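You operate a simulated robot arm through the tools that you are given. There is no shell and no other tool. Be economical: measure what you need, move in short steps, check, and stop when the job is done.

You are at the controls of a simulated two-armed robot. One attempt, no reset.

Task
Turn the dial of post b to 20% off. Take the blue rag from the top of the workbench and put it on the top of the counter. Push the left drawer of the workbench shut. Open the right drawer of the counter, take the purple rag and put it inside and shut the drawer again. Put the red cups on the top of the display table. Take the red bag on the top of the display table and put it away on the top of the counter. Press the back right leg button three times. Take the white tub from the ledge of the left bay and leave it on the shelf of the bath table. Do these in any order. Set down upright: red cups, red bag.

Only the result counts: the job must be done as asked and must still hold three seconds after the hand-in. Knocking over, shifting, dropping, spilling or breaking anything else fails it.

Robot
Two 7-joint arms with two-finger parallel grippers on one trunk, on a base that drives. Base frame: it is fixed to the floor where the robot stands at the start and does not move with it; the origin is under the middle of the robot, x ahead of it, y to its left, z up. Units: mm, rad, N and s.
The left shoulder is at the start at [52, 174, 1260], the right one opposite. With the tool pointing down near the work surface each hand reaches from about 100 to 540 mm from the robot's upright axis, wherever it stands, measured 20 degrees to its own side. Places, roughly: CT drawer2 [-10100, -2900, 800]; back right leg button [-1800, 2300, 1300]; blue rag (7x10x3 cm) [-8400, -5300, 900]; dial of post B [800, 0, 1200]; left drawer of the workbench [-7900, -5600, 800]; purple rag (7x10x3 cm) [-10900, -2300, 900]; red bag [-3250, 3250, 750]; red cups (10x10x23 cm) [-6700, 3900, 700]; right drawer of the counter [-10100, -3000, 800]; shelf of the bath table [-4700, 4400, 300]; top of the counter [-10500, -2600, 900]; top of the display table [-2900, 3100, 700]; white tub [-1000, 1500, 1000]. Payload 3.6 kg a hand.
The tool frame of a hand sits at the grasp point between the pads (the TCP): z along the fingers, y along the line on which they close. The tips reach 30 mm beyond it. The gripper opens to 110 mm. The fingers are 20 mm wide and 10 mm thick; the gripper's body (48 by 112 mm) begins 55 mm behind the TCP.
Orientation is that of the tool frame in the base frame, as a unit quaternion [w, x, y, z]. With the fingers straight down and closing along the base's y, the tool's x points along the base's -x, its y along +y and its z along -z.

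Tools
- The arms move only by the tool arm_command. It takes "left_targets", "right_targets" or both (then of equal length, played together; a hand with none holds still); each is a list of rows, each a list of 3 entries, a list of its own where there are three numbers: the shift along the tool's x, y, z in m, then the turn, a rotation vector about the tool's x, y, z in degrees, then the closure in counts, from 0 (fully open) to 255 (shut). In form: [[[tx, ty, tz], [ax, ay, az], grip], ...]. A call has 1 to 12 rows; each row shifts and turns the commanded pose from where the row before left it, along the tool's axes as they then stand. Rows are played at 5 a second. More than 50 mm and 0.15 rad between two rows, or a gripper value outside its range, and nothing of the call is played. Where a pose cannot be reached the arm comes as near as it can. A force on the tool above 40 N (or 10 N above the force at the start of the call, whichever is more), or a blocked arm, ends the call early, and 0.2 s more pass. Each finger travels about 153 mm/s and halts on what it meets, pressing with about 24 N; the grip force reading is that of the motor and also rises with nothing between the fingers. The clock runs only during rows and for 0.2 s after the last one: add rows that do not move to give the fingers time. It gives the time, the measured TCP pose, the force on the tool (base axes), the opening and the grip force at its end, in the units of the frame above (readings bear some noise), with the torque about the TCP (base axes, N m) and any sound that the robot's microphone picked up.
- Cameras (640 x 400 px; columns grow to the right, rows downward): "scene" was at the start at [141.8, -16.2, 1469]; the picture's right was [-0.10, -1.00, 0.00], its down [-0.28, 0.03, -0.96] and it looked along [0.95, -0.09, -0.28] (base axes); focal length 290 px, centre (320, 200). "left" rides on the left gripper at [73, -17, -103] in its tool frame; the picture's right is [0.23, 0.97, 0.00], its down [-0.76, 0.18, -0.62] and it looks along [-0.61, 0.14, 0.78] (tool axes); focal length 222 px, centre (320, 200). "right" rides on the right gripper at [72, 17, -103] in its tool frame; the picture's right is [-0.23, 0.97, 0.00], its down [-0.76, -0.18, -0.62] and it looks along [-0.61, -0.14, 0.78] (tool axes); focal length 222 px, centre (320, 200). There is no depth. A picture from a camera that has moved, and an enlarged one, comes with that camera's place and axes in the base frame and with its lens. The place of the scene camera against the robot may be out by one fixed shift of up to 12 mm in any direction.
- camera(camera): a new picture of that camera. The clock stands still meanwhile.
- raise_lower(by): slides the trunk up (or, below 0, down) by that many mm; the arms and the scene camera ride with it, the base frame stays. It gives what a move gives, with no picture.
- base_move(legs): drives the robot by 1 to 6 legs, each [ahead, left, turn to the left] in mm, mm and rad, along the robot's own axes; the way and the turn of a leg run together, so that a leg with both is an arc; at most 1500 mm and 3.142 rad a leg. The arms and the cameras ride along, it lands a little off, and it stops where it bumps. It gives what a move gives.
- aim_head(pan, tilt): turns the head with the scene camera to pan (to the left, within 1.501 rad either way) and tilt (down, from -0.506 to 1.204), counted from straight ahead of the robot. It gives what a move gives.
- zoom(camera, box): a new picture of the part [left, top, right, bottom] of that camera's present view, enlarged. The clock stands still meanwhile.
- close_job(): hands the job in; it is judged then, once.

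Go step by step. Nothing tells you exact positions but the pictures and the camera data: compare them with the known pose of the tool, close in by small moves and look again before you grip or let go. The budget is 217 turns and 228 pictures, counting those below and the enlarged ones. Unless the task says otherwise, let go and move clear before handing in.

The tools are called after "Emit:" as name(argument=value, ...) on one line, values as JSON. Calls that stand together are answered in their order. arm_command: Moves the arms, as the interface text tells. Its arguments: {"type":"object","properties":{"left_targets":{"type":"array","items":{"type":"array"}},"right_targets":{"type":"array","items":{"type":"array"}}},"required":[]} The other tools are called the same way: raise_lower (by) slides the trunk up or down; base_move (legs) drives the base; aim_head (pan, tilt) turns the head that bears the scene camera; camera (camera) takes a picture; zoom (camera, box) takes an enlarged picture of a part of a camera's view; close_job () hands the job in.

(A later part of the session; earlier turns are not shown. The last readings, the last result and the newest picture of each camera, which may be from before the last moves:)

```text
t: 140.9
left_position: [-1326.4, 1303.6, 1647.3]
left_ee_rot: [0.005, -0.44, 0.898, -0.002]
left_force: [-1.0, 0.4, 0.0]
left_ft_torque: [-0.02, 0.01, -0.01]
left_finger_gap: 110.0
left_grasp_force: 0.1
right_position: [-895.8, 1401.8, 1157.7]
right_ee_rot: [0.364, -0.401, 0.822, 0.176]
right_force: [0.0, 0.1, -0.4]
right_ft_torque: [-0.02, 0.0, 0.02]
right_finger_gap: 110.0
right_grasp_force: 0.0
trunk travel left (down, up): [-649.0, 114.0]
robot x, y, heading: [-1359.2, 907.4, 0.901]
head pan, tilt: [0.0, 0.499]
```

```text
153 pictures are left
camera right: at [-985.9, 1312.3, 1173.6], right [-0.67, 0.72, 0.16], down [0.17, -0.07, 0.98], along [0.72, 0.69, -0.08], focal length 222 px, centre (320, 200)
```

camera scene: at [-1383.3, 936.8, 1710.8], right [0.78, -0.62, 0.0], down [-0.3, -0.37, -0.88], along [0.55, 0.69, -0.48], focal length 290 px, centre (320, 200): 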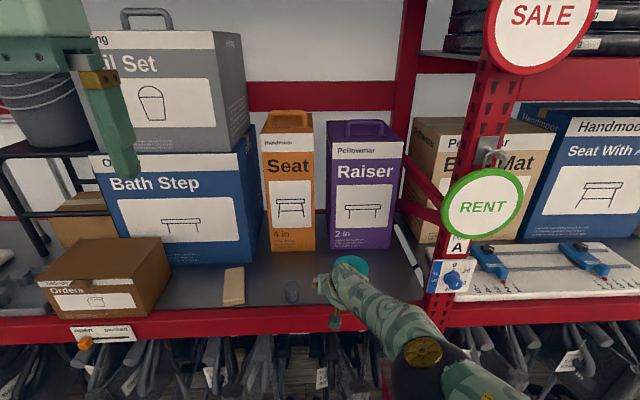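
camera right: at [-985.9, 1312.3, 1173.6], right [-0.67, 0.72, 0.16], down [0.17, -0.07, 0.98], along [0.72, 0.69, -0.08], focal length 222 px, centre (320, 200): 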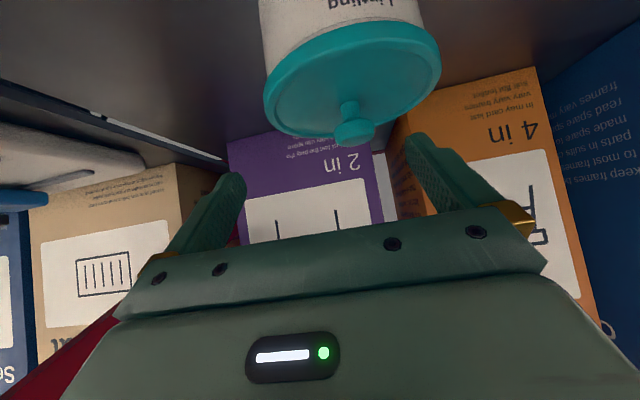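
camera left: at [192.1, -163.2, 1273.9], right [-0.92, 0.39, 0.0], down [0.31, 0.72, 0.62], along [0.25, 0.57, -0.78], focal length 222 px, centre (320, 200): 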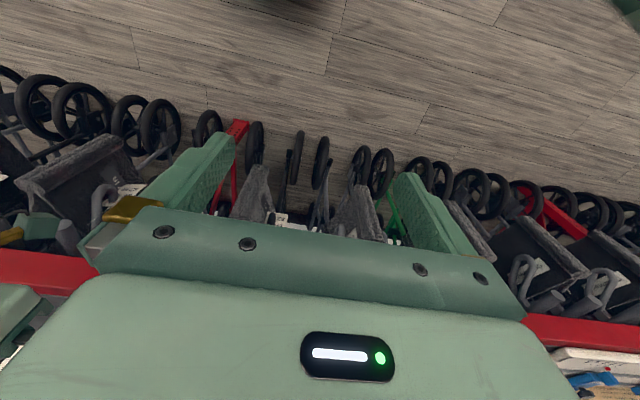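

The tub is upright, just ~20 mm further left. I back out 300 mm, lower the trunk and re-posture the hand in the open.

Emit:
base_move(legs=[[-300, 0, 0]])

Emit:
raise_lower(by=-340)

Emit:
arm_command(right_targets=[[[-0.03, 0, -0.02], [0, 0, 0], 0], [[-0.03, 0, -0.02], [0, 0, 0], 0], [[-0.03, 0, -0.02], [0, 0, 0], 0], [[-0.03, 0, -0.02], [0, 0, 0], 0], [[-0.03, 0, -0.02], [0, 0, 0], 0], [[-0.03, 0, -0.02], [0, 0, 0], 0], [[-0.03, 0, -0.02], [0, 0, 0], 0], [[0, 0, 0], [0, 0, 0], 0]])

Emit:
camera(camera="scene")

```text
t: 142.9
left_position: [-1511.8, 1070.6, 1644.8]
left_ee_rot: [0.006, -0.44, 0.898, -0.002]
left_force: [0.1, 0.5, -0.3]
left_ft_torque: [0.01, -0.02, 0.01]
left_finger_gap: 109.9
left_grasp_force: 0.1
right_position: [-1080.5, 1169.8, 1158.1]
right_ee_rot: [0.364, -0.402, 0.822, 0.176]
right_force: [0.0, 0.8, 0.7]
right_ft_torque: [0.04, 0.0, -0.03]
right_finger_gap: 109.8
right_grasp_force: 0.0
trunk travel left (down, up): [-649.0, 114.0]
robot x, y, heading: [-1540.5, 672.9, 0.91]
head pan, tilt: [0.0, 0.499]
```

```text
t: 146.3
left_position: [-1512.6, 1068.8, 1306.1]
left_ee_rot: [0.007, -0.44, 0.898, -0.001]
left_force: [-0.2, -0.9, 0.2]
left_ft_torque: [-0.03, -0.02, 0.0]
left_finger_gap: 110.2
left_grasp_force: 0.0
right_position: [-1086.0, 1162.8, 732.3]
right_ee_rot: [0.309, -0.412, 0.844, 0.15]
right_force: [-0.6, -0.7, -0.1]
right_ft_torque: [0.02, 0.04, 0.03]
right_finger_gap: 109.9
right_grasp_force: 0.1
trunk travel left (down, up): [-309.0, 454.0]
robot x, y, heading: [-1543.8, 674.5, 0.904]
head pan, tilt: [0.0, 0.499]
```

```text
t: 148.1
left_position: [-1510.5, 1068.5, 1305.6]
left_ee_rot: [0.006, -0.44, 0.898, -0.003]
left_force: [-0.4, 1.0, 1.9]
left_ft_torque: [-0.01, 0.02, 0.01]
left_finger_gap: 110.2
left_grasp_force: 0.0
right_position: [-1045.1, 1219.7, 972.5]
right_ee_rot: [0.308, -0.412, 0.845, 0.148]
right_force: [-0.5, 0.0, 0.2]
right_ft_torque: [-0.01, 0.02, -0.01]
right_finger_gap: 110.1
right_grasp_force: 0.1
trunk travel left (down, up): [-309.0, 454.0]
robot x, y, heading: [-1541.3, 669.3, 0.9]
head pan, tilt: [0.0, 0.499]
```

```text
152 pictures are left
camera scene: at [-1441.2, 795.4, 1382.2], right [0.78, -0.62, 0.0], down [-0.3, -0.38, -0.88], along [0.54, 0.69, -0.48], focal length 290 px, centre (320, 200)
```

scene: 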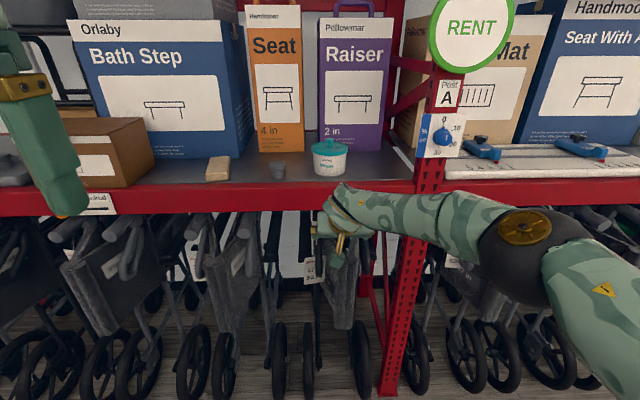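

Pose is at 50° pitch; I bring it to 38° and raise ~100 mm.

Emit:
arm_command(right_targets=[[[0, 0, 0], [0, -6, 0], 0], [[0, 0, 0], [0, -6, 0], 0], [[-0.02, 0, -0.0155], [0, 0, 0], 0], [[-0.02, 0, -0.0155], [0, 0, 0], 0], [[-0.02, 0, -0.0155], [0, 0, 0], 0], [[-0.02, 0, -0.0155], [0, 0, 0], 0], [[0, 0, 0], [0, 0, 0], 0]])

Emit:
camera(camera="right")

Emit:
zoom(camera="scene", box=[290, 110, 370, 190])

```text
t: 149.7
left_position: [-1512.0, 1070.2, 1306.2]
left_ee_rot: [0.006, -0.441, 0.897, -0.002]
left_force: [0.2, 0.5, -0.4]
left_ft_torque: [0.01, -0.01, 0.02]
left_finger_gap: 109.9
left_grasp_force: 0.1
right_position: [-1043.7, 1220.5, 1077.5]
right_ee_rot: [0.395, -0.394, 0.808, 0.19]
right_force: [0.0, 0.0, -1.0]
right_ft_torque: [0.0, -0.01, 0.0]
right_finger_gap: 110.3
right_grasp_force: 0.1
trunk travel left (down, up): [-309.0, 454.0]
robot x, y, heading: [-1542.8, 667.8, 0.902]
head pan, tilt: [0.0, 0.499]
```

```text
151 pictures are left
camera right: at [-1133.5, 1130.3, 1083.1], right [-0.68, 0.71, 0.18], down [0.12, -0.13, 0.98], along [0.72, 0.69, 0.0], focal length 222 px, centre (320, 200)
```

right: 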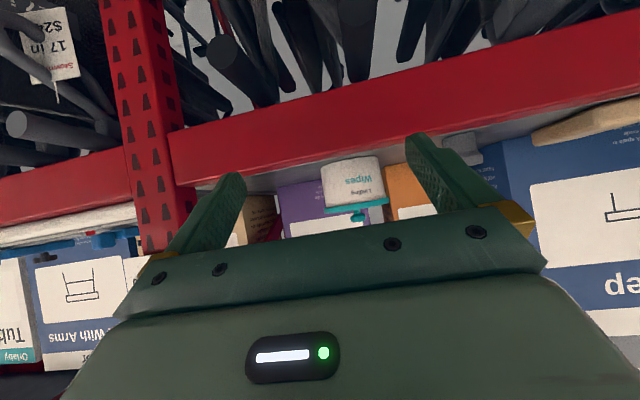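

```text
5.00 times, centred on (330, 150) of scene
camera zoom: at [-1441.3, 795.6, 1382.2], right [0.78, -0.62, 0.0], down [-0.3, -0.38, -0.88], along [0.54, 0.69, -0.48], focal length 1448 px, centre (270, 450)
```

zoom: 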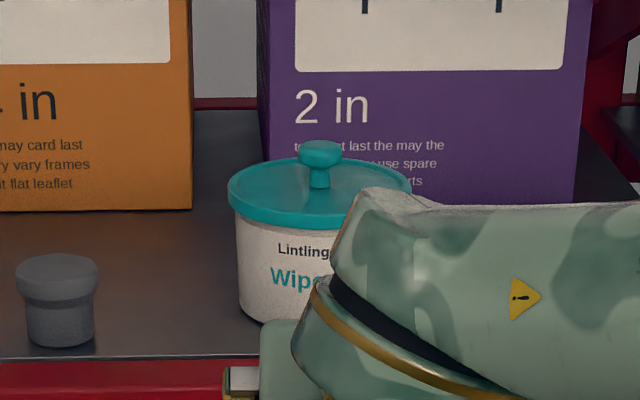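

Tub axis now ≈ (−898, 1438), shelf ≈ 1028. I shift 20 mm left, 8 mm down and drive 160 ahead, then check before enclosing it.

Emit:
base_move(legs=[[0, 20, 0], [160, 0, 0]])

Emit:
arm_command(right_targets=[[[0.006, 0, 0.005], [0, 0, 0], 0], [[0, 0, 0], [0, 0, 0], 0]])

Emit:
camera(camera="right")

```text
t: 151.5
left_position: [-1426.5, 1210.5, 1307.2]
left_ee_rot: [0.006, -0.441, 0.897, -0.002]
left_force: [0.3, -0.6, -0.4]
left_ft_torque: [-0.01, -0.01, 0.0]
left_finger_gap: 109.8
left_grasp_force: 0.0
right_position: [-957.7, 1361.3, 1075.4]
right_ee_rot: [0.395, -0.395, 0.807, 0.191]
right_force: [0.4, 0.0, -0.7]
right_ft_torque: [0.0, -0.03, 0.0]
right_finger_gap: 110.2
right_grasp_force: 0.0
trunk travel left (down, up): [-309.0, 454.0]
robot x, y, heading: [-1455.8, 807.9, 0.901]
head pan, tilt: [0.0, 0.499]
```

```text
t: 152.1
left_position: [-1427.6, 1209.1, 1306.7]
left_ee_rot: [0.006, -0.442, 0.897, -0.002]
left_force: [1.1, 0.1, -0.2]
left_ft_torque: [0.01, 0.03, 0.02]
left_finger_gap: 110.0
left_grasp_force: 0.0
right_position: [-958.0, 1360.6, 1068.6]
right_ee_rot: [0.395, -0.395, 0.807, 0.192]
right_force: [0.8, 0.2, 0.2]
right_ft_torque: [0.01, -0.04, 0.01]
right_finger_gap: 110.2
right_grasp_force: 0.0
trunk travel left (down, up): [-309.0, 454.0]
robot x, y, heading: [-1457.3, 809.3, 0.899]
head pan, tilt: [0.0, 0.499]
```

```text
149 pictures are left
camera right: at [-1048.6, 1270.5, 1074.9], right [-0.68, 0.71, 0.18], down [0.12, -0.13, 0.98], along [0.72, 0.69, 0.0], focal length 222 px, centre (320, 200)
```

right: 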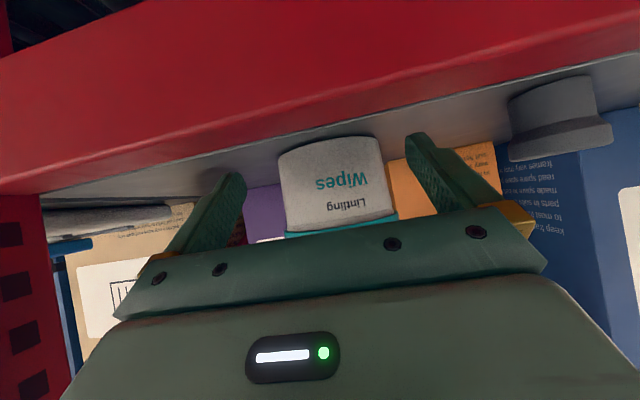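

Lateral offset is only ~2 mm; 80 mm to go. I drive 45 first.

Emit:
base_move(legs=[[45, 2, 0]])

Emit:
camera(camera="right")

```text
t: 153.0
left_position: [-1401.5, 1247.1, 1306.2]
left_ee_rot: [0.006, -0.443, 0.897, -0.002]
left_force: [0.7, 1.2, -0.9]
left_ft_torque: [-0.04, 0.05, 0.01]
left_finger_gap: 109.8
left_grasp_force: 0.1
right_position: [-932.0, 1399.4, 1067.7]
right_ee_rot: [0.395, -0.395, 0.807, 0.191]
right_force: [0.3, 0.7, -0.9]
right_ft_torque: [0.0, -0.03, 0.03]
right_finger_gap: 109.9
right_grasp_force: 0.0
trunk travel left (down, up): [-309.0, 454.0]
robot x, y, heading: [-1429.2, 851.2, 0.905]
head pan, tilt: [0.0, 0.499]
```

```text
148 pictures are left
camera right: at [-1022.2, 1308.0, 1074.4], right [-0.68, 0.71, 0.18], down [0.12, -0.13, 0.98], along [0.72, 0.69, 0.0], focal length 222 px, centre (320, 200)
```

right: 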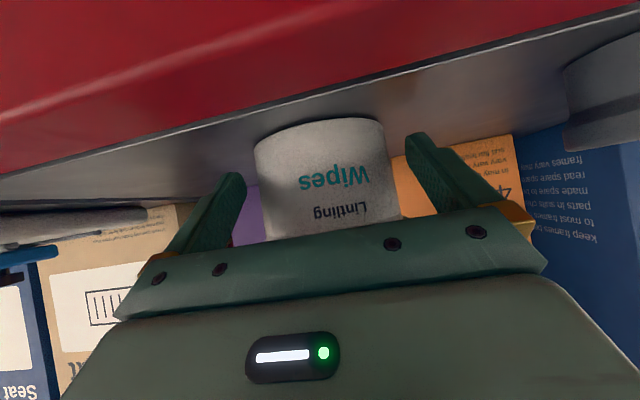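

Centered between the fingers. Final 33 mm, then close.

Emit:
base_move(legs=[[33, 0, 0]])

Emit:
camera(camera="right")

```text
t: 153.8
left_position: [-1379.9, 1274.3, 1306.1]
left_ee_rot: [0.005, -0.442, 0.897, -0.003]
left_force: [-0.1, 0.2, -0.3]
left_ft_torque: [-0.03, 0.05, -0.01]
left_finger_gap: 110.0
left_grasp_force: 0.1
right_position: [-910.8, 1426.1, 1067.6]
right_ee_rot: [0.395, -0.395, 0.807, 0.192]
right_force: [-0.3, 0.7, -0.6]
right_ft_torque: [0.0, -0.01, 0.01]
right_finger_gap: 110.0
right_grasp_force: 0.0
trunk travel left (down, up): [-309.0, 454.0]
robot x, y, heading: [-1408.9, 876.6, 0.905]
head pan, tilt: [0.0, 0.499]
```

```text
147 pictures are left
camera right: at [-1001.4, 1335.1, 1073.8], right [-0.68, 0.71, 0.18], down [0.13, -0.12, 0.98], along [0.72, 0.69, 0.0], focal length 222 px, centre (320, 200)
```

right: 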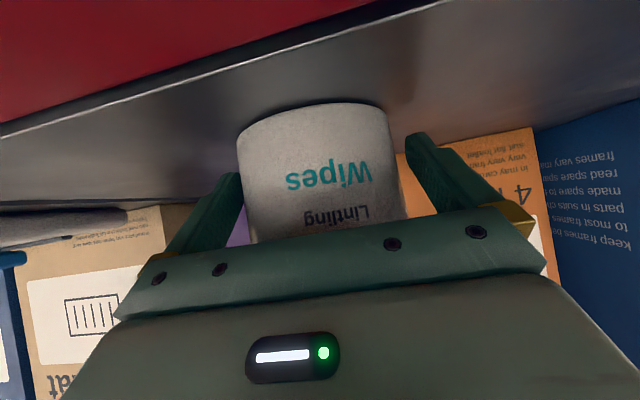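

Emit:
arm_command(right_targets=[[[0, 0, 0], [0, 0, 0], 15], [[0, 0, 0], [0, 0, 0], 30], [[0, 0, 0], [0, 0, 0], 60], [[0, 0, 0], [0, 0, 0], 120], [[0, 0, 0], [0, 0, 0], 200], [[0, 0, 0], [0, 0, 0], 255]])

Emit:
raise_lower(by=12)

Emit:
camera(camera="right")

Emit:
camera(camera="scene")

```text
t: 155.2
left_position: [-1381.0, 1271.2, 1307.6]
left_ee_rot: [0.006, -0.442, 0.897, -0.002]
left_force: [-0.5, 0.4, -1.0]
left_ft_torque: [-0.02, 0.0, 0.0]
left_finger_gap: 110.1
left_grasp_force: 0.1
right_position: [-910.5, 1424.7, 1067.6]
right_ee_rot: [0.395, -0.395, 0.807, 0.192]
right_force: [0.8, 0.5, 3.9]
right_ft_torque: [-0.04, -0.1, -0.09]
right_finger_gap: 98.3
right_grasp_force: 24.5
trunk travel left (down, up): [-309.0, 454.0]
robot x, y, heading: [-1411.0, 875.6, 0.909]
head pan, tilt: [0.0, 0.499]
```

```text
t: 155.8
left_position: [-1379.7, 1272.1, 1319.2]
left_ee_rot: [0.006, -0.442, 0.897, -0.002]
left_force: [-0.1, 0.3, 0.5]
left_ft_torque: [-0.01, 0.01, 0.04]
left_finger_gap: 109.9
left_grasp_force: 0.1
right_position: [-911.5, 1425.8, 1077.6]
right_ee_rot: [0.394, -0.396, 0.807, 0.191]
right_force: [0.8, 0.7, -3.7]
right_ft_torque: [-0.06, 0.05, 0.04]
right_finger_gap: 97.9
right_grasp_force: 24.0
trunk travel left (down, up): [-321.0, 442.0]
robot x, y, heading: [-1409.2, 873.9, 0.906]
head pan, tilt: [0.0, 0.499]
```

```text
146 pictures are left
camera right: at [-1002.0, 1334.4, 1085.7], right [-0.68, 0.71, 0.18], down [0.12, -0.12, 0.98], along [0.72, 0.69, 0.0], focal length 222 px, centre (320, 200)
```

right: 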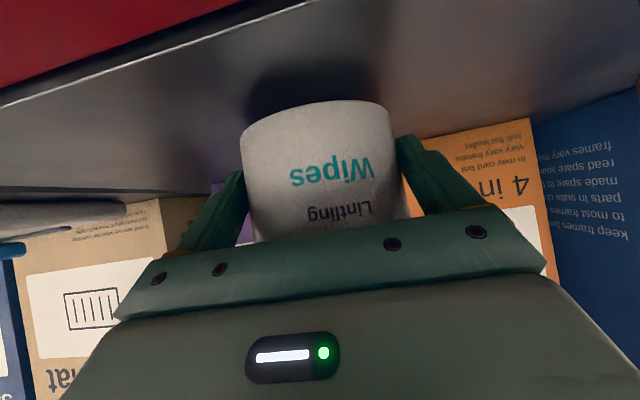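

```text
145 pictures are left
camera scene: at [-1312.1, 995.2, 1394.4], right [0.79, -0.62, 0.0], down [-0.3, -0.38, -0.88], along [0.54, 0.69, -0.48], focal length 290 px, centre (320, 200)
```

scene: 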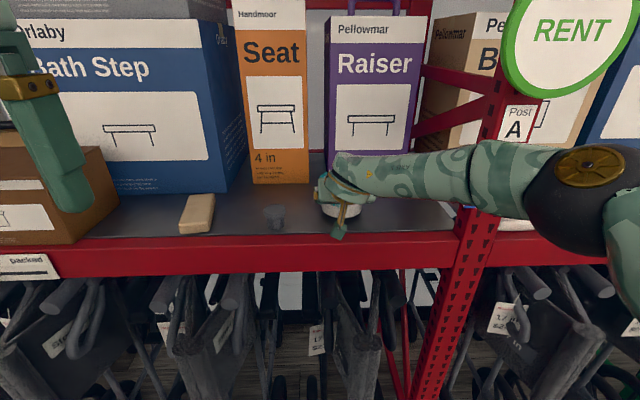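

The tub is lifted cleanly with its lid. I raise a bit, back out, and drive left along the aisle to the bath table.

Emit:
raise_lower(by=40)

Emit:
base_move(legs=[[-550, 0, 0], [0, 1500, 0], [0, 1500, 0], [0, 900, 0]])

Emit:
aim_head(pan=0.05, tilt=0.4)

Emit:
camera(camera="scene")

```text
t: 156.7
left_position: [-1379.5, 1272.5, 1357.3]
left_ee_rot: [0.006, -0.442, 0.897, -0.002]
left_force: [0.1, -0.2, -0.2]
left_ft_torque: [-0.04, 0.01, 0.0]
left_finger_gap: 110.1
left_grasp_force: 0.1
right_position: [-911.0, 1426.3, 1118.9]
right_ee_rot: [0.393, -0.395, 0.808, 0.191]
right_force: [0.8, 0.3, -4.5]
right_ft_torque: [-0.06, 0.08, -0.02]
right_finger_gap: 98.0
right_grasp_force: 24.1
trunk travel left (down, up): [-361.0, 402.0]
robot x, y, heading: [-1406.2, 873.0, 0.908]
head pan, tilt: [0.0, 0.499]
```

```text
t: 178.2
left_position: [-4728.0, 3292.2, 1359.1]
left_ee_rot: [0.006, -0.427, 0.904, -0.002]
left_force: [-0.3, -0.5, 0.2]
left_ft_torque: [-0.03, -0.01, -0.01]
left_finger_gap: 109.8
left_grasp_force: 0.1
right_position: [-4252.9, 3429.8, 1120.1]
right_ee_rot: [0.398, -0.383, 0.813, 0.185]
right_force: [-0.3, 0.8, -3.9]
right_ft_torque: [-0.04, 0.08, 0.02]
right_finger_gap: 97.5
right_grasp_force: 23.7
trunk travel left (down, up): [-361.0, 402.0]
robot x, y, heading: [-4769.6, 2896.2, 0.873]
head pan, tilt: [0.0, 0.499]
```

```text
t: 178.9
left_position: [-4727.1, 3291.9, 1359.0]
left_ee_rot: [0.006, -0.427, 0.904, -0.002]
left_force: [-0.1, -1.2, 0.9]
left_ft_torque: [0.0, 0.01, 0.05]
left_finger_gap: 110.3
left_grasp_force: 0.1
right_position: [-4254.3, 3429.5, 1119.4]
right_ee_rot: [0.397, -0.383, 0.813, 0.185]
right_force: [-0.5, -0.4, -4.1]
right_ft_torque: [-0.07, 0.1, -0.02]
right_finger_gap: 98.0
right_grasp_force: 24.1
trunk travel left (down, up): [-361.0, 402.0]
robot x, y, heading: [-4770.4, 2897.1, 0.871]
head pan, tilt: [0.051, 0.4]
```

```text
144 pictures are left
camera scene: at [-4680.0, 3006.0, 1444.1], right [0.8, -0.6, 0.0], down [-0.24, -0.31, -0.92], along [0.56, 0.73, -0.39], focal length 290 px, centre (320, 200)
```

scene: 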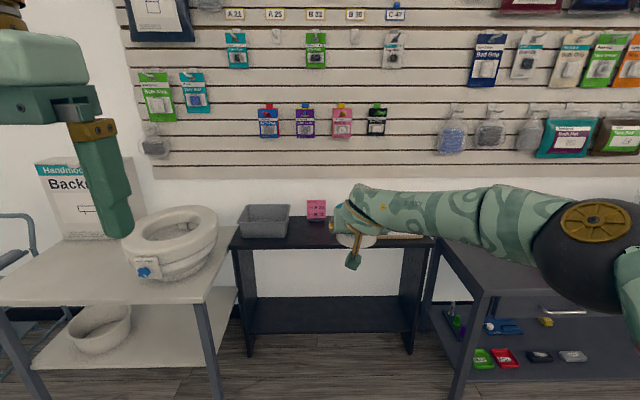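

The bath table's shelf is free between the bucket and the right front leg; I choose (−4635, 4232). I lower the trunk here in the open, then the arm.

Emit:
raise_lower(by=-355)

Emit:
arm_command(right_targets=[[[0.03, 0, 0.008], [0, 0, 0], 255], [[0.03, 0, 0.008], [0, 0, 0], 255], [[0.03, 0, 0.008], [0, 0, 0], 255], [[0.03, 0, 0.008], [0, 0, 0], 255], [[0.03, 0, 0.008], [0, 0, 0], 255], [[0.03, 0, 0.008], [0, 0, 0], 255], [[0, 0, 0], [0, 0, 0], 255]])

Emit:
camera(camera="right")

```text
t: 182.3
left_position: [-4728.3, 3291.9, 1002.3]
left_ee_rot: [0.005, -0.428, 0.904, -0.002]
left_force: [-1.5, -0.2, -0.3]
left_ft_torque: [0.0, -0.03, 0.01]
left_finger_gap: 110.1
left_grasp_force: 0.0
right_position: [-4254.8, 3429.3, 765.1]
right_ee_rot: [0.398, -0.382, 0.814, 0.185]
right_force: [-1.0, -0.1, -3.7]
right_ft_torque: [-0.1, 0.05, -0.02]
right_finger_gap: 98.1
right_grasp_force: 24.6
trunk travel left (down, up): [-6.0, 757.0]
robot x, y, heading: [-4769.7, 2896.6, 0.871]
head pan, tilt: [0.051, 0.4]
```

```text
t: 183.9
left_position: [-4727.7, 3291.5, 1002.7]
left_ee_rot: [0.006, -0.428, 0.904, -0.002]
left_force: [-0.2, 0.6, -0.1]
left_ft_torque: [-0.01, 0.02, 0.0]
left_finger_gap: 110.1
left_grasp_force: 0.0
right_position: [-4302.8, 3376.8, 596.1]
right_ee_rot: [0.396, -0.383, 0.814, 0.183]
right_force: [-0.6, 0.1, -4.4]
right_ft_torque: [-0.08, 0.09, 0.01]
right_finger_gap: 98.0
right_grasp_force: 24.0
right hand out of reach, approached as far as the arm can: row 6
trunk travel left (down, up): [-6.0, 757.0]
robot x, y, heading: [-4770.6, 2898.1, 0.872]
head pan, tilt: [0.051, 0.4]
```

```text
143 pictures are left
camera right: at [-4395.7, 3289.3, 603.9], right [-0.66, 0.73, 0.17], down [0.12, -0.12, 0.98], along [0.74, 0.67, -0.01], focal length 222 px, centre (320, 200)
```

right: 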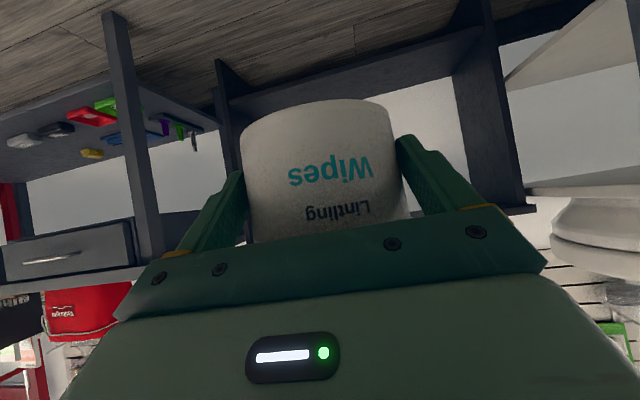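

Need ~260 mm lower; I continue down with more retreat toward the body.

Emit:
arm_command(right_targets=[[[0.035, 0, 0.003], [0, 0, 0], 255], [[0.035, 0, 0.003], [0, 0, 0], 255], [[0.035, 0, 0.003], [0, 0, 0], 255], [[0.035, 0, 0.003], [0, 0, 0], 255], [[0.035, 0, 0.003], [0, 0, 0], 255], [[0.035, 0, 0.003], [0, 0, 0], 255], [[0, 0, 0], [0, 0, 0], 255]])

Emit:
camera(camera="scene")

```text
t: 185.5
left_position: [-4727.6, 3292.9, 1003.8]
left_ee_rot: [0.006, -0.428, 0.904, -0.003]
left_force: [-1.0, 0.5, -0.2]
left_ft_torque: [-0.01, -0.03, 0.0]
left_finger_gap: 109.9
left_grasp_force: 0.1
right_position: [-4430.4, 3373.6, 504.1]
right_ee_rot: [0.395, -0.382, 0.816, 0.181]
right_force: [0.3, 0.2, -4.5]
right_ft_torque: [-0.06, 0.03, -0.01]
right_finger_gap: 97.9
right_grasp_force: 24.3
right hand out of reach, approached as far as the arm can: row 1, 2, 3, 4, 5, 6
trunk travel left (down, up): [-6.0, 757.0]
robot x, y, heading: [-4768.4, 2893.5, 0.877]
head pan, tilt: [0.051, 0.4]
```

```text
142 pictures are left
camera scene: at [-4558.6, 3150.9, 1071.0], right [0.8, -0.6, 0.0], down [-0.24, -0.31, -0.92], along [0.56, 0.73, -0.39], focal length 290 px, centre (320, 200)
```

scene: 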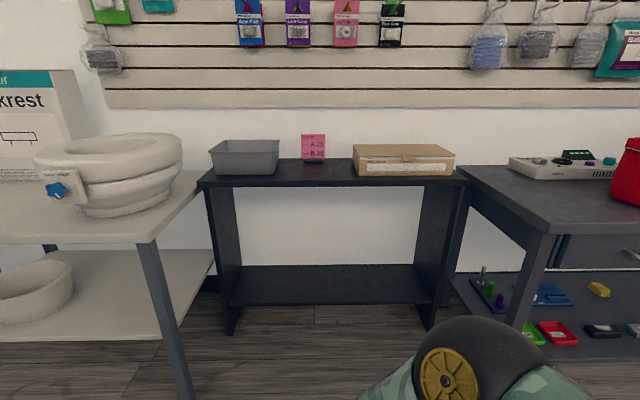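

At minimum height the torso leans forward, so the hand should be further out. I extend along the tool axis (forward-down) and move right.

Emit:
arm_command(right_targets=[[[0, -0.01, 0.03], [0, 0, 0], 255], [[0, -0.01, 0.03], [0, 0, 0], 255], [[0, -0.01, 0.03], [0, 0, 0], 255], [[0, -0.01, 0.03], [0, 0, 0], 255], [[0, -0.01, 0.03], [0, 0, 0], 255], [[0, -0.01, 0.03], [0, 0, 0], 255], [[0, -0.01, 0.03], [0, 0, 0], 255], [[0, 0, 0], [0, 0, 0], 255]])

```text
t: 187.3
left_position: [-4728.2, 3292.6, 1003.9]
left_ee_rot: [0.006, -0.428, 0.904, -0.002]
left_force: [0.1, 0.4, 0.2]
left_ft_torque: [-0.03, -0.03, -0.03]
left_finger_gap: 110.0
left_grasp_force: 0.1
right_position: [-4280.6, 3475.8, 395.0]
right_ee_rot: [0.397, -0.383, 0.813, 0.185]
right_force: [0.3, -0.2, -4.3]
right_ft_torque: [-0.06, 0.06, -0.01]
right_finger_gap: 97.8
right_grasp_force: 24.2
right hand out of reach, approached as far as the arm can: row 1, 2, 3, 7
trunk travel left (down, up): [-6.0, 757.0]
robot x, y, heading: [-4770.0, 2895.1, 0.869]
head pan, tilt: [0.051, 0.4]
```

Working: TCP z 395. Another ~40 mm down.

Emit:
arm_command(right_targets=[[[0.008, 0, 0.02], [0, 0, 0], 255], [[0.008, 0, 0.02], [0, 0, 0], 255], [[0.008, 0, 0.02], [0, 0, 0], 255], [[0, 0, 0], [0, 0, 0], 255]])

Emit:
camera(camera="right")

Emit:
aim_head(pan=0.25, tilt=0.65)

Emit:
camera(camera="scene")

```text
t: 188.3
left_position: [-4727.9, 3292.8, 1003.3]
left_ee_rot: [0.007, -0.428, 0.904, -0.002]
left_force: [-0.7, -0.2, -1.1]
left_ft_torque: [0.03, 0.0, -0.02]
left_finger_gap: 110.0
left_grasp_force: 0.1
right_position: [-4280.0, 3476.6, 394.8]
right_ee_rot: [0.397, -0.383, 0.813, 0.186]
right_force: [0.0, 0.5, -4.7]
right_ft_torque: [-0.06, 0.06, -0.01]
right_finger_gap: 97.8
right_grasp_force: 23.9
right hand out of reach, approached as far as the arm can: row 1, 2, 3
trunk travel left (down, up): [-6.0, 757.0]
robot x, y, heading: [-4766.0, 2895.3, 0.873]
head pan, tilt: [0.051, 0.4]
```

```text
141 pictures are left
camera right: at [-4374.5, 3388.6, 402.1], right [-0.66, 0.73, 0.18], down [0.12, -0.13, 0.98], along [0.74, 0.67, 0.0], focal length 222 px, centre (320, 200)
```

right: 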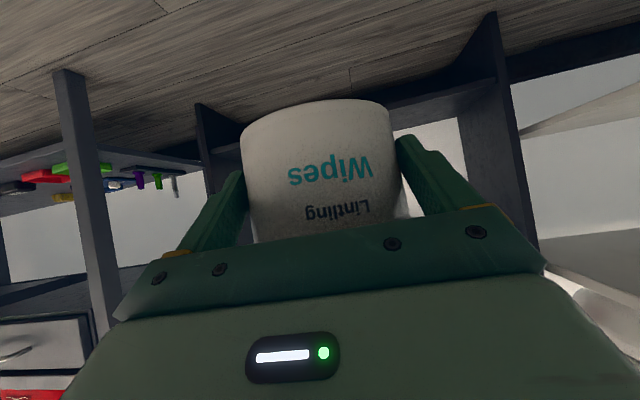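

```text
t: 189.1
left_position: [-4728.4, 3292.9, 1002.2]
left_ee_rot: [0.006, -0.429, 0.903, -0.001]
left_force: [0.3, 0.6, -0.1]
left_ft_torque: [-0.02, 0.03, 0.01]
left_finger_gap: 110.0
left_grasp_force: 0.0
right_position: [-4281.6, 3475.7, 395.7]
right_ee_rot: [0.398, -0.382, 0.813, 0.185]
right_force: [0.4, -0.2, -4.4]
right_ft_torque: [-0.09, 0.06, 0.02]
right_finger_gap: 98.0
right_grasp_force: 23.7
trunk travel left (down, up): [-6.0, 757.0]
robot x, y, heading: [-4769.8, 2897.2, 0.873]
head pan, tilt: [0.25, 0.649]
```

```text
140 pictures are left
camera scene: at [-4576.6, 3155.3, 1048.5], right [0.9, -0.43, 0.0], down [-0.26, -0.55, -0.8], along [0.35, 0.72, -0.61], focal length 290 px, centre (320, 200)
```

scene: 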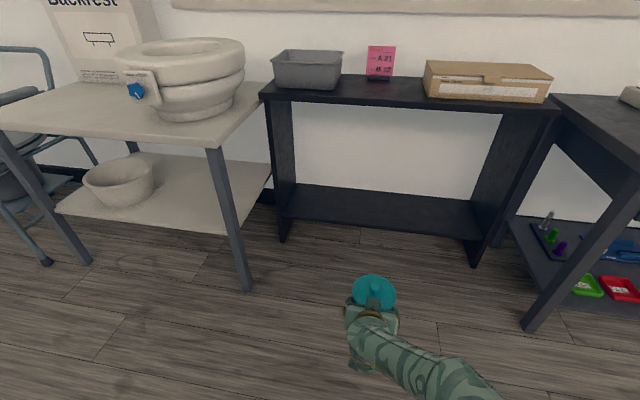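

At the reach limit with the hand far left of its shoulder; I shift right 100 mm, then down.

Emit:
arm_command(right_targets=[[[0, -0.025, 0], [0, 0, 0], 255], [[0, -0.025, 0], [0, 0, 0], 255], [[0, -0.025, 0], [0, 0, 0], 255], [[0, -0.025, 0], [0, 0, 0], 255], [[0.02, 0, 0.01], [0, 0, 0], 255], [[0.02, 0, 0.01], [0, 0, 0], 255], [[0, 0, 0], [0, 0, 0], 255]])

```text
t: 190.7
left_position: [-4727.6, 3291.9, 1003.2]
left_ee_rot: [0.006, -0.428, 0.904, -0.002]
left_force: [-0.3, -0.3, 0.3]
left_ft_torque: [-0.03, 0.03, 0.03]
left_finger_gap: 109.9
left_grasp_force: 0.0
right_position: [-4203.0, 3422.7, 354.5]
right_ee_rot: [0.397, -0.382, 0.814, 0.185]
right_force: [-0.2, 0.0, -4.1]
right_ft_torque: [-0.08, 0.08, 0.0]
right_finger_gap: 98.1
right_grasp_force: 23.8
right hand out of reach, approached as far as the arm can: row 2, 3, 4, 6
trunk travel left (down, up): [-6.0, 757.0]
robot x, y, heading: [-4767.8, 2897.7, 0.872]
head pan, tilt: [0.25, 0.649]
```

TCP z 354 — tub bottom ~315, i.e. just above the shelf. I test that a further ~25 mm down is reachable, then return.

Emit:
arm_command(right_targets=[[[0, -0.02, 0], [0, 0, 0], 255], [[0, -0.02, 0], [0, 0, 0], 255], [[0.016, 0, 0.012], [0, 0, 0], 255], [[0.016, 0, 0.012], [0, 0, 0], 255], [[0, 0, 0], [0, 0, 0], 255]])

```text
t: 191.9
left_position: [-4727.7, 3291.9, 1004.2]
left_ee_rot: [0.005, -0.428, 0.904, -0.001]
left_force: [0.6, 0.0, -0.2]
left_ft_torque: [0.02, 0.01, 0.01]
left_finger_gap: 109.9
left_grasp_force: 0.1
right_position: [-4181.7, 3391.1, 337.0]
right_ee_rot: [0.394, -0.382, 0.816, 0.18]
right_force: [0.7, -0.1, -4.1]
right_ft_torque: [-0.08, 0.01, 0.0]
right_finger_gap: 98.0
right_grasp_force: 23.8
right hand out of reach, approached as far as the arm can: row 1, 2, 3, 4
trunk travel left (down, up): [-6.0, 757.0]
robot x, y, heading: [-4770.3, 2896.8, 0.873]
head pan, tilt: [0.25, 0.649]
```

Reach is fine. I lift 20 mm, slide left 887 and ahead 150, then look before entering.

Emit:
arm_command(right_targets=[[[-0.016, 0, -0.012], [0, 0, 0], 255], [[0, 0, 0], [0, 0, 0], 255]])

Emit:
base_move(legs=[[0, 887, 0], [150, 0, 0]])

Emit:
aim_head(pan=-0.1, tilt=0.75)

Emit:
camera(camera="scene")

Emit:
camera(camera="right")

```text
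t: 192.5
left_position: [-4728.4, 3292.2, 1003.1]
left_ee_rot: [0.006, -0.429, 0.903, -0.003]
left_force: [0.4, 0.1, -0.5]
left_ft_torque: [-0.03, -0.01, 0.0]
left_finger_gap: 110.1
left_grasp_force: 0.1
right_position: [-4179.1, 3400.8, 348.1]
right_ee_rot: [0.396, -0.383, 0.814, 0.185]
right_force: [-0.5, -0.5, -4.7]
right_ft_torque: [-0.06, 0.05, 0.02]
right_finger_gap: 97.9
right_grasp_force: 23.6
right hand out of reach, approached as far as the arm can: row 1
trunk travel left (down, up): [-6.0, 757.0]
robot x, y, heading: [-4770.7, 2893.3, 0.871]
head pan, tilt: [0.25, 0.649]
```

```text
t: 198.1
left_position: [-5314.9, 3971.7, 1004.9]
left_ee_rot: [0.007, -0.432, 0.902, -0.002]
left_force: [-0.4, 0.2, 0.3]
left_ft_torque: [-0.03, 0.01, -0.02]
left_finger_gap: 110.0
left_grasp_force: 0.1
right_position: [-4767.5, 4086.4, 347.7]
right_ee_rot: [0.396, -0.387, 0.812, 0.187]
right_force: [-15.6, -22.2, 3.4]
right_ft_torque: [-0.26, 0.25, 0.05]
right_finger_gap: 99.1
right_grasp_force: 24.1
trunk travel left (down, up): [-6.0, 757.0]
robot x, y, heading: [-5346.1, 3572.8, 0.883]
head pan, tilt: [0.25, 0.649]
```

```text
t: 199.0
left_position: [-5314.2, 3972.2, 1003.3]
left_ee_rot: [0.006, -0.432, 0.902, -0.002]
left_force: [-0.3, 1.6, 0.3]
left_ft_torque: [-0.01, -0.01, 0.02]
left_finger_gap: 110.1
left_grasp_force: 0.1
right_position: [-4768.8, 4087.0, 343.9]
right_ee_rot: [0.394, -0.386, 0.813, 0.186]
right_force: [-6.4, -7.8, -5.7]
right_ft_torque: [-0.27, 0.22, 0.07]
right_finger_gap: 98.8
right_grasp_force: 24.2
trunk travel left (down, up): [-6.0, 757.0]
robot x, y, heading: [-5352.5, 3573.4, 0.883]
head pan, tilt: [-0.099, 0.75]
```

```text
139 pictures are left
camera scene: at [-5139.7, 3816.7, 1039.8], right [0.71, -0.71, 0.0], down [-0.48, -0.48, -0.73], along [0.52, 0.52, -0.68], focal length 290 px, centre (320, 200)
```

scene: 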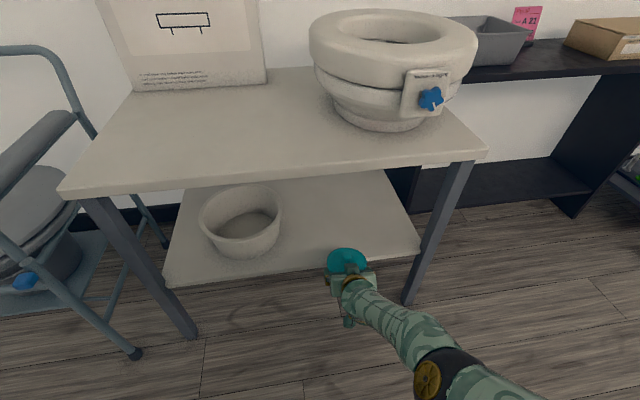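

```text
138 pictures are left
camera right: at [-4860.6, 3997.6, 352.7], right [-0.67, 0.72, 0.18], down [0.13, -0.12, 0.98], along [0.73, 0.68, -0.01], focal length 222 px, centre (320, 200)
```

right: 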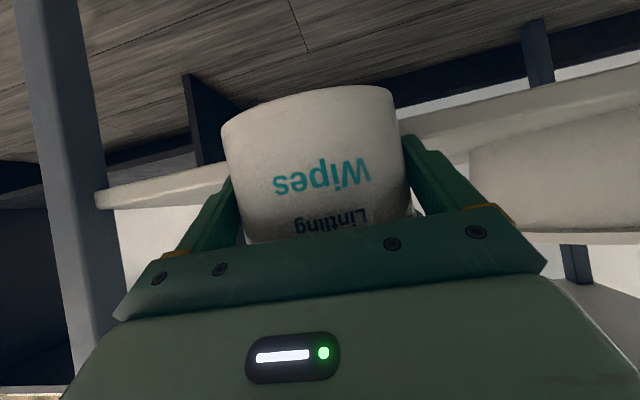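

The tub's front met the shelf's edge: the shelf top is higher (~330). I back off 60, raise ~65 and look.

Emit:
base_move(legs=[[-70, 0, 0]])

Emit:
raise_lower(by=60)

Emit:
camera(camera="right")

Emit:
camera(camera="scene")

```text
t: 200.0
left_position: [-5360.0, 3916.1, 1003.9]
left_ee_rot: [0.006, -0.433, 0.901, -0.002]
left_force: [0.3, 0.9, 0.1]
left_ft_torque: [0.03, 0.01, 0.0]
left_finger_gap: 109.9
left_grasp_force: 0.0
right_position: [-4812.1, 4032.7, 347.5]
right_ee_rot: [0.395, -0.388, 0.811, 0.188]
right_force: [0.0, -0.3, -5.0]
right_ft_torque: [-0.08, 0.03, -0.02]
right_finger_gap: 98.8
right_grasp_force: 23.9
trunk travel left (down, up): [-6.0, 757.0]
robot x, y, heading: [-5396.3, 3519.4, 0.883]
head pan, tilt: [-0.099, 0.75]
```

```text
t: 201.0
left_position: [-5357.7, 3920.0, 1062.7]
left_ee_rot: [0.005, -0.432, 0.902, -0.003]
left_force: [0.1, 0.2, 1.0]
left_ft_torque: [-0.05, 0.02, -0.01]
left_finger_gap: 110.1
left_grasp_force: 0.0
right_position: [-4802.4, 4045.3, 456.8]
right_ee_rot: [0.428, -0.379, 0.796, 0.202]
right_force: [0.9, 0.1, -4.5]
right_ft_torque: [-0.02, 0.04, -0.01]
right_finger_gap: 99.0
right_grasp_force: 24.3
trunk travel left (down, up): [-66.0, 697.0]
robot x, y, heading: [-5395.9, 3522.1, 0.88]
head pan, tilt: [-0.099, 0.75]
```

```text
137 pictures are left
camera right: at [-4894.2, 3956.5, 453.8], right [-0.68, 0.71, 0.19], down [0.07, -0.19, 0.98], along [0.73, 0.68, 0.08], focal length 222 px, centre (320, 200)
```

right: 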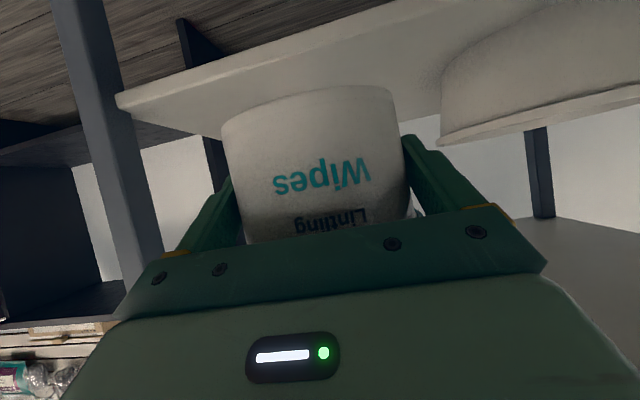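

```text
136 pictures are left
camera scene: at [-5208.1, 3733.5, 1104.5], right [0.71, -0.71, 0.0], down [-0.48, -0.48, -0.73], along [0.52, 0.52, -0.68], focal length 290 px, centre (320, 200)
```

scene: 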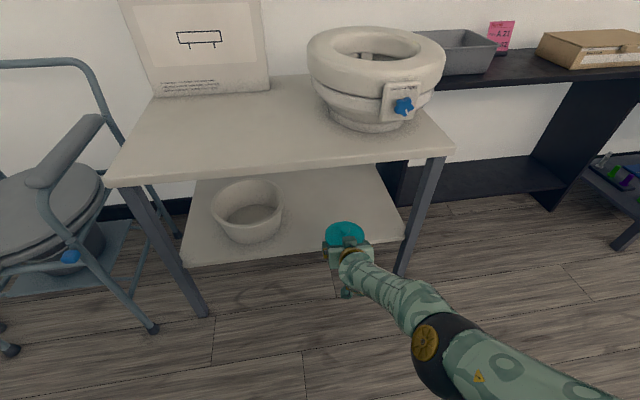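

I re-level (4.5°), lower to z≈405, then drive 190 ahead over the shelf.

Emit:
arm_command(right_targets=[[[0, 0, 0], [0, 4.4, 0], 255], [[0.02, 0, 0.016], [0, 0, 0], 255], [[0.02, 0, 0.016], [0, 0, 0], 255], [[0, 0, 0], [0, 0, 0], 255]])

Emit:
base_move(legs=[[185, 0, 0]])

Emit:
camera(camera="right")

Emit:
camera(camera="scene")

```text
t: 202.0
left_position: [-5358.8, 3917.6, 1063.5]
left_ee_rot: [0.006, -0.432, 0.902, -0.002]
left_force: [-0.5, 0.3, -0.3]
left_ft_torque: [0.0, -0.02, -0.05]
left_finger_gap: 109.7
left_grasp_force: 0.0
right_position: [-4808.9, 4021.3, 429.4]
right_ee_rot: [0.399, -0.386, 0.81, 0.189]
right_force: [-0.6, 0.0, -5.6]
right_ft_torque: [-0.07, -0.02, 0.0]
right_finger_gap: 98.8
right_grasp_force: 24.1
right hand out of reach, approached as far as the arm can: row 2, 3
trunk travel left (down, up): [-66.0, 697.0]
robot x, y, heading: [-5395.5, 3521.2, 0.885]
head pan, tilt: [-0.099, 0.75]
```

```text
t: 203.5
left_position: [-5237.2, 4063.0, 1062.3]
left_ee_rot: [0.005, -0.43, 0.903, -0.002]
left_force: [0.9, 0.2, -0.3]
left_ft_torque: [-0.03, 0.0, -0.02]
left_finger_gap: 110.2
left_grasp_force: 0.0
right_position: [-4687.1, 4164.4, 427.9]
right_ee_rot: [0.398, -0.384, 0.812, 0.186]
right_force: [-0.3, 1.0, -4.8]
right_ft_torque: [-0.03, 0.04, -0.05]
right_finger_gap: 99.1
right_grasp_force: 23.4
trunk travel left (down, up): [-66.0, 697.0]
robot x, y, heading: [-5275.8, 3665.0, 0.88]
head pan, tilt: [-0.099, 0.75]
```

```text
135 pictures are left
camera right: at [-4779.5, 4075.7, 435.0], right [-0.66, 0.73, 0.18], down [0.12, -0.13, 0.98], along [0.74, 0.68, 0.0], focal length 222 px, centre (320, 200)
```

right: 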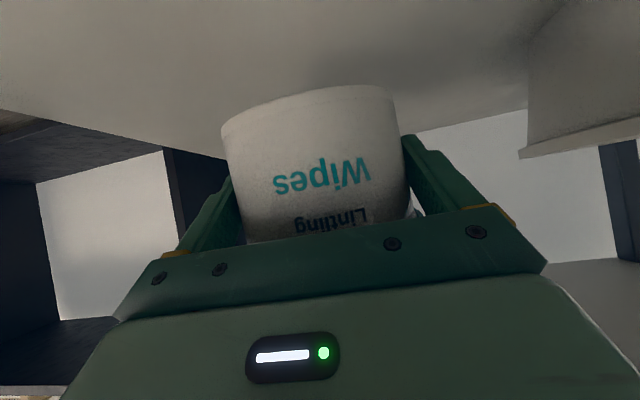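

```text
134 pictures are left
camera scene: at [-5087.6, 3877.0, 1104.7], right [0.7, -0.71, 0.0], down [-0.49, -0.48, -0.73], along [0.52, 0.51, -0.68], focal length 290 px, centre (320, 200)
```

scene: 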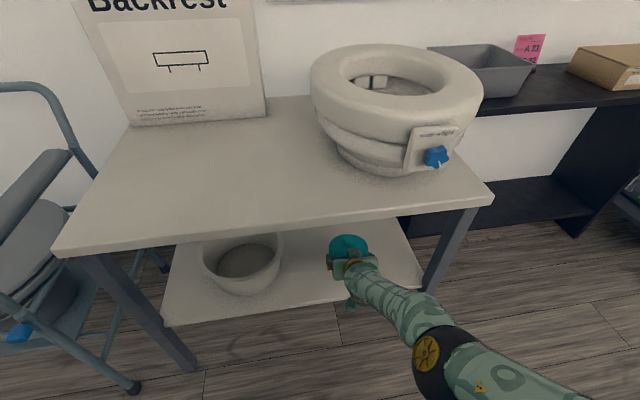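

Over the shelf; 30 mm further in, then lower in steps watching the force.

Emit:
base_move(legs=[[30, 0, 0]])

Emit:
raise_lower(by=-30)

Emit:
camera(camera="right")

```text
t: 204.3
left_position: [-5216.8, 4087.3, 1063.5]
left_ee_rot: [0.006, -0.43, 0.903, -0.002]
left_force: [0.1, -0.3, -0.5]
left_ft_torque: [-0.02, 0.02, 0.02]
left_finger_gap: 110.0
left_grasp_force: 0.0
right_position: [-4667.9, 4186.9, 428.0]
right_ee_rot: [0.397, -0.384, 0.812, 0.187]
right_force: [0.4, -0.1, -4.3]
right_ft_torque: [-0.04, 0.05, -0.01]
right_finger_gap: 99.1
right_grasp_force: 24.2
trunk travel left (down, up): [-66.0, 697.0]
robot x, y, heading: [-5254.3, 3685.9, 0.877]
head pan, tilt: [-0.099, 0.75]
```

```text
t: 205.1
left_position: [-5216.8, 4085.4, 1033.3]
left_ee_rot: [0.005, -0.43, 0.903, -0.002]
left_force: [-0.4, 0.3, 0.2]
left_ft_torque: [0.03, 0.01, -0.02]
left_finger_gap: 109.9
left_grasp_force: 0.1
right_position: [-4672.6, 4179.9, 375.2]
right_ee_rot: [0.383, -0.387, 0.819, 0.179]
right_force: [0.5, 0.1, -3.8]
right_ft_torque: [-0.02, 0.03, 0.0]
right_finger_gap: 99.1
right_grasp_force: 23.8
trunk travel left (down, up): [-36.0, 727.0]
robot x, y, heading: [-5256.6, 3688.8, 0.876]
head pan, tilt: [-0.099, 0.75]
```

```text
133 pictures are left
camera right: at [-4765.5, 4093.0, 386.1], right [-0.66, 0.73, 0.17], down [0.14, -0.1, 0.98], along [0.74, 0.67, -0.04], focal length 222 px, centre (320, 200)
```

right: 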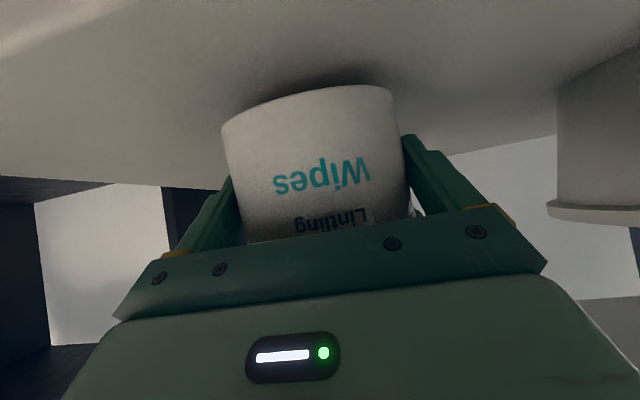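

Shadow is close under the tub; keep lowering.

Emit:
raise_lower(by=-8)

Emit:
raise_lower(by=-5)

Emit:
camera(camera="right")

```text
t: 205.7
left_position: [-5218.9, 4084.7, 1026.4]
left_ee_rot: [0.006, -0.429, 0.903, -0.002]
left_force: [0.0, -1.0, 0.6]
left_ft_torque: [0.01, 0.01, 0.0]
left_finger_gap: 110.0
left_grasp_force: 0.0
right_position: [-4673.5, 4180.9, 364.3]
right_ee_rot: [0.382, -0.388, 0.82, 0.178]
right_force: [-0.2, -3.1, 12.2]
right_ft_torque: [0.56, -0.43, -0.07]
right_finger_gap: 98.8
right_grasp_force: 24.2
trunk travel left (down, up): [-28.0, 735.0]
robot x, y, heading: [-5255.5, 3684.5, 0.875]
head pan, tilt: [-0.099, 0.75]
```

```text
t: 206.2
left_position: [-5218.2, 4085.4, 1020.9]
left_ee_rot: [0.007, -0.43, 0.903, -0.002]
left_force: [-0.3, 0.4, 0.2]
left_ft_torque: [-0.01, -0.01, 0.0]
left_finger_gap: 109.9
left_grasp_force: 0.1
right_position: [-4673.6, 4181.6, 354.2]
right_ee_rot: [0.38, -0.388, 0.821, 0.178]
right_force: [0.7, 0.7, 4.3]
right_ft_torque: [0.17, -0.36, 0.01]
right_finger_gap: 98.3
right_grasp_force: 24.1
trunk travel left (down, up): [-23.0, 740.0]
robot x, y, heading: [-5260.0, 3687.7, 0.881]
head pan, tilt: [-0.099, 0.75]
```

```text
132 pictures are left
camera right: at [-4766.0, 4093.4, 367.3], right [-0.66, 0.73, 0.17], down [0.15, -0.1, 0.98], along [0.74, 0.67, -0.05], focal length 222 px, centre (320, 200)
```

right: 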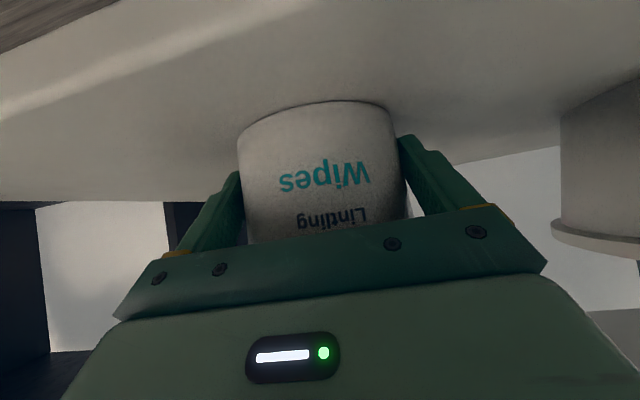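

The tub stands on the shelf. I open and check.

Emit:
arm_command(right_targets=[[[0, 0, 0], [0, 0, 0], 100], [[0, 0, 0], [0, 0, 0], 20], [[0, 0, 0], [0, 0, 0], 0], [[0, 0, 0], [0, 0, 0], 0]])

Emit:
camera(camera="right")

```text
t: 207.2
left_position: [-5217.5, 4085.2, 1020.9]
left_ee_rot: [0.005, -0.43, 0.903, -0.002]
left_force: [0.3, -0.7, -0.2]
left_ft_torque: [-0.01, 0.0, 0.02]
left_finger_gap: 110.1
left_grasp_force: 0.1
right_position: [-4672.9, 4182.5, 355.6]
right_ee_rot: [0.38, -0.388, 0.82, 0.178]
right_force: [-1.3, -0.7, 0.9]
right_ft_torque: [0.06, -0.05, 0.0]
right_finger_gap: 109.8
right_grasp_force: 0.0
trunk travel left (down, up): [-23.0, 740.0]
robot x, y, heading: [-5258.5, 3687.1, 0.877]
head pan, tilt: [-0.099, 0.75]
```

```text
131 pictures are left
camera right: at [-4766.0, 4093.4, 367.5], right [-0.66, 0.73, 0.17], down [0.15, -0.1, 0.98], along [0.74, 0.67, -0.04], focal length 222 px, centre (320, 200)
```

right: 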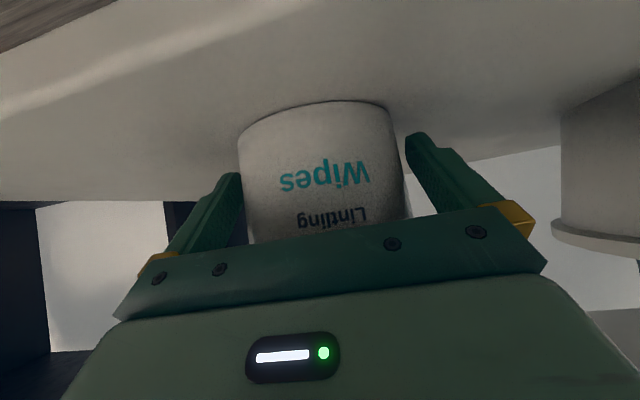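

Released and standing. I back straight out and verify.

Emit:
base_move(legs=[[-450, 0, 0]])

Emit:
camera(camera="scene")

```text
t: 209.9
left_position: [-5509.6, 3733.2, 1019.9]
left_ee_rot: [0.006, -0.429, 0.903, -0.002]
left_force: [0.0, 0.8, 0.0]
left_ft_torque: [0.03, 0.01, 0.0]
left_finger_gap: 109.9
left_grasp_force: 0.0
right_position: [-4964.2, 3828.1, 356.4]
right_ee_rot: [0.38, -0.386, 0.822, 0.176]
right_force: [0.6, 0.1, -0.1]
right_ft_torque: [-0.02, 0.01, -0.02]
right_finger_gap: 110.2
right_grasp_force: 0.0
trunk travel left (down, up): [-23.0, 740.0]
robot x, y, heading: [-5552.1, 3336.5, 0.877]
head pan, tilt: [-0.099, 0.75]
```

```text
130 pictures are left
camera scene: at [-5343.7, 3568.1, 1058.5], right [0.7, -0.71, 0.0], down [-0.49, -0.48, -0.73], along [0.52, 0.51, -0.68], focal length 290 px, centre (320, 200)
```

scene: 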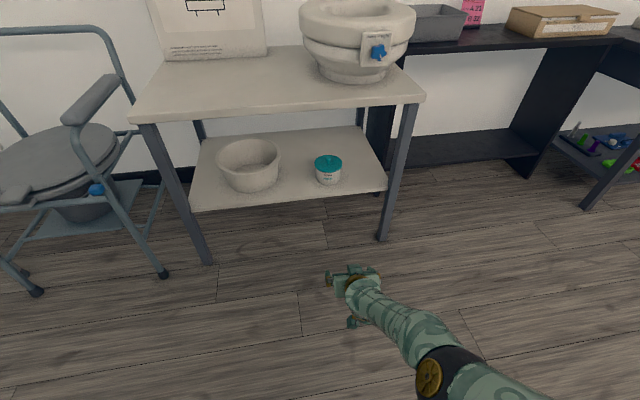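

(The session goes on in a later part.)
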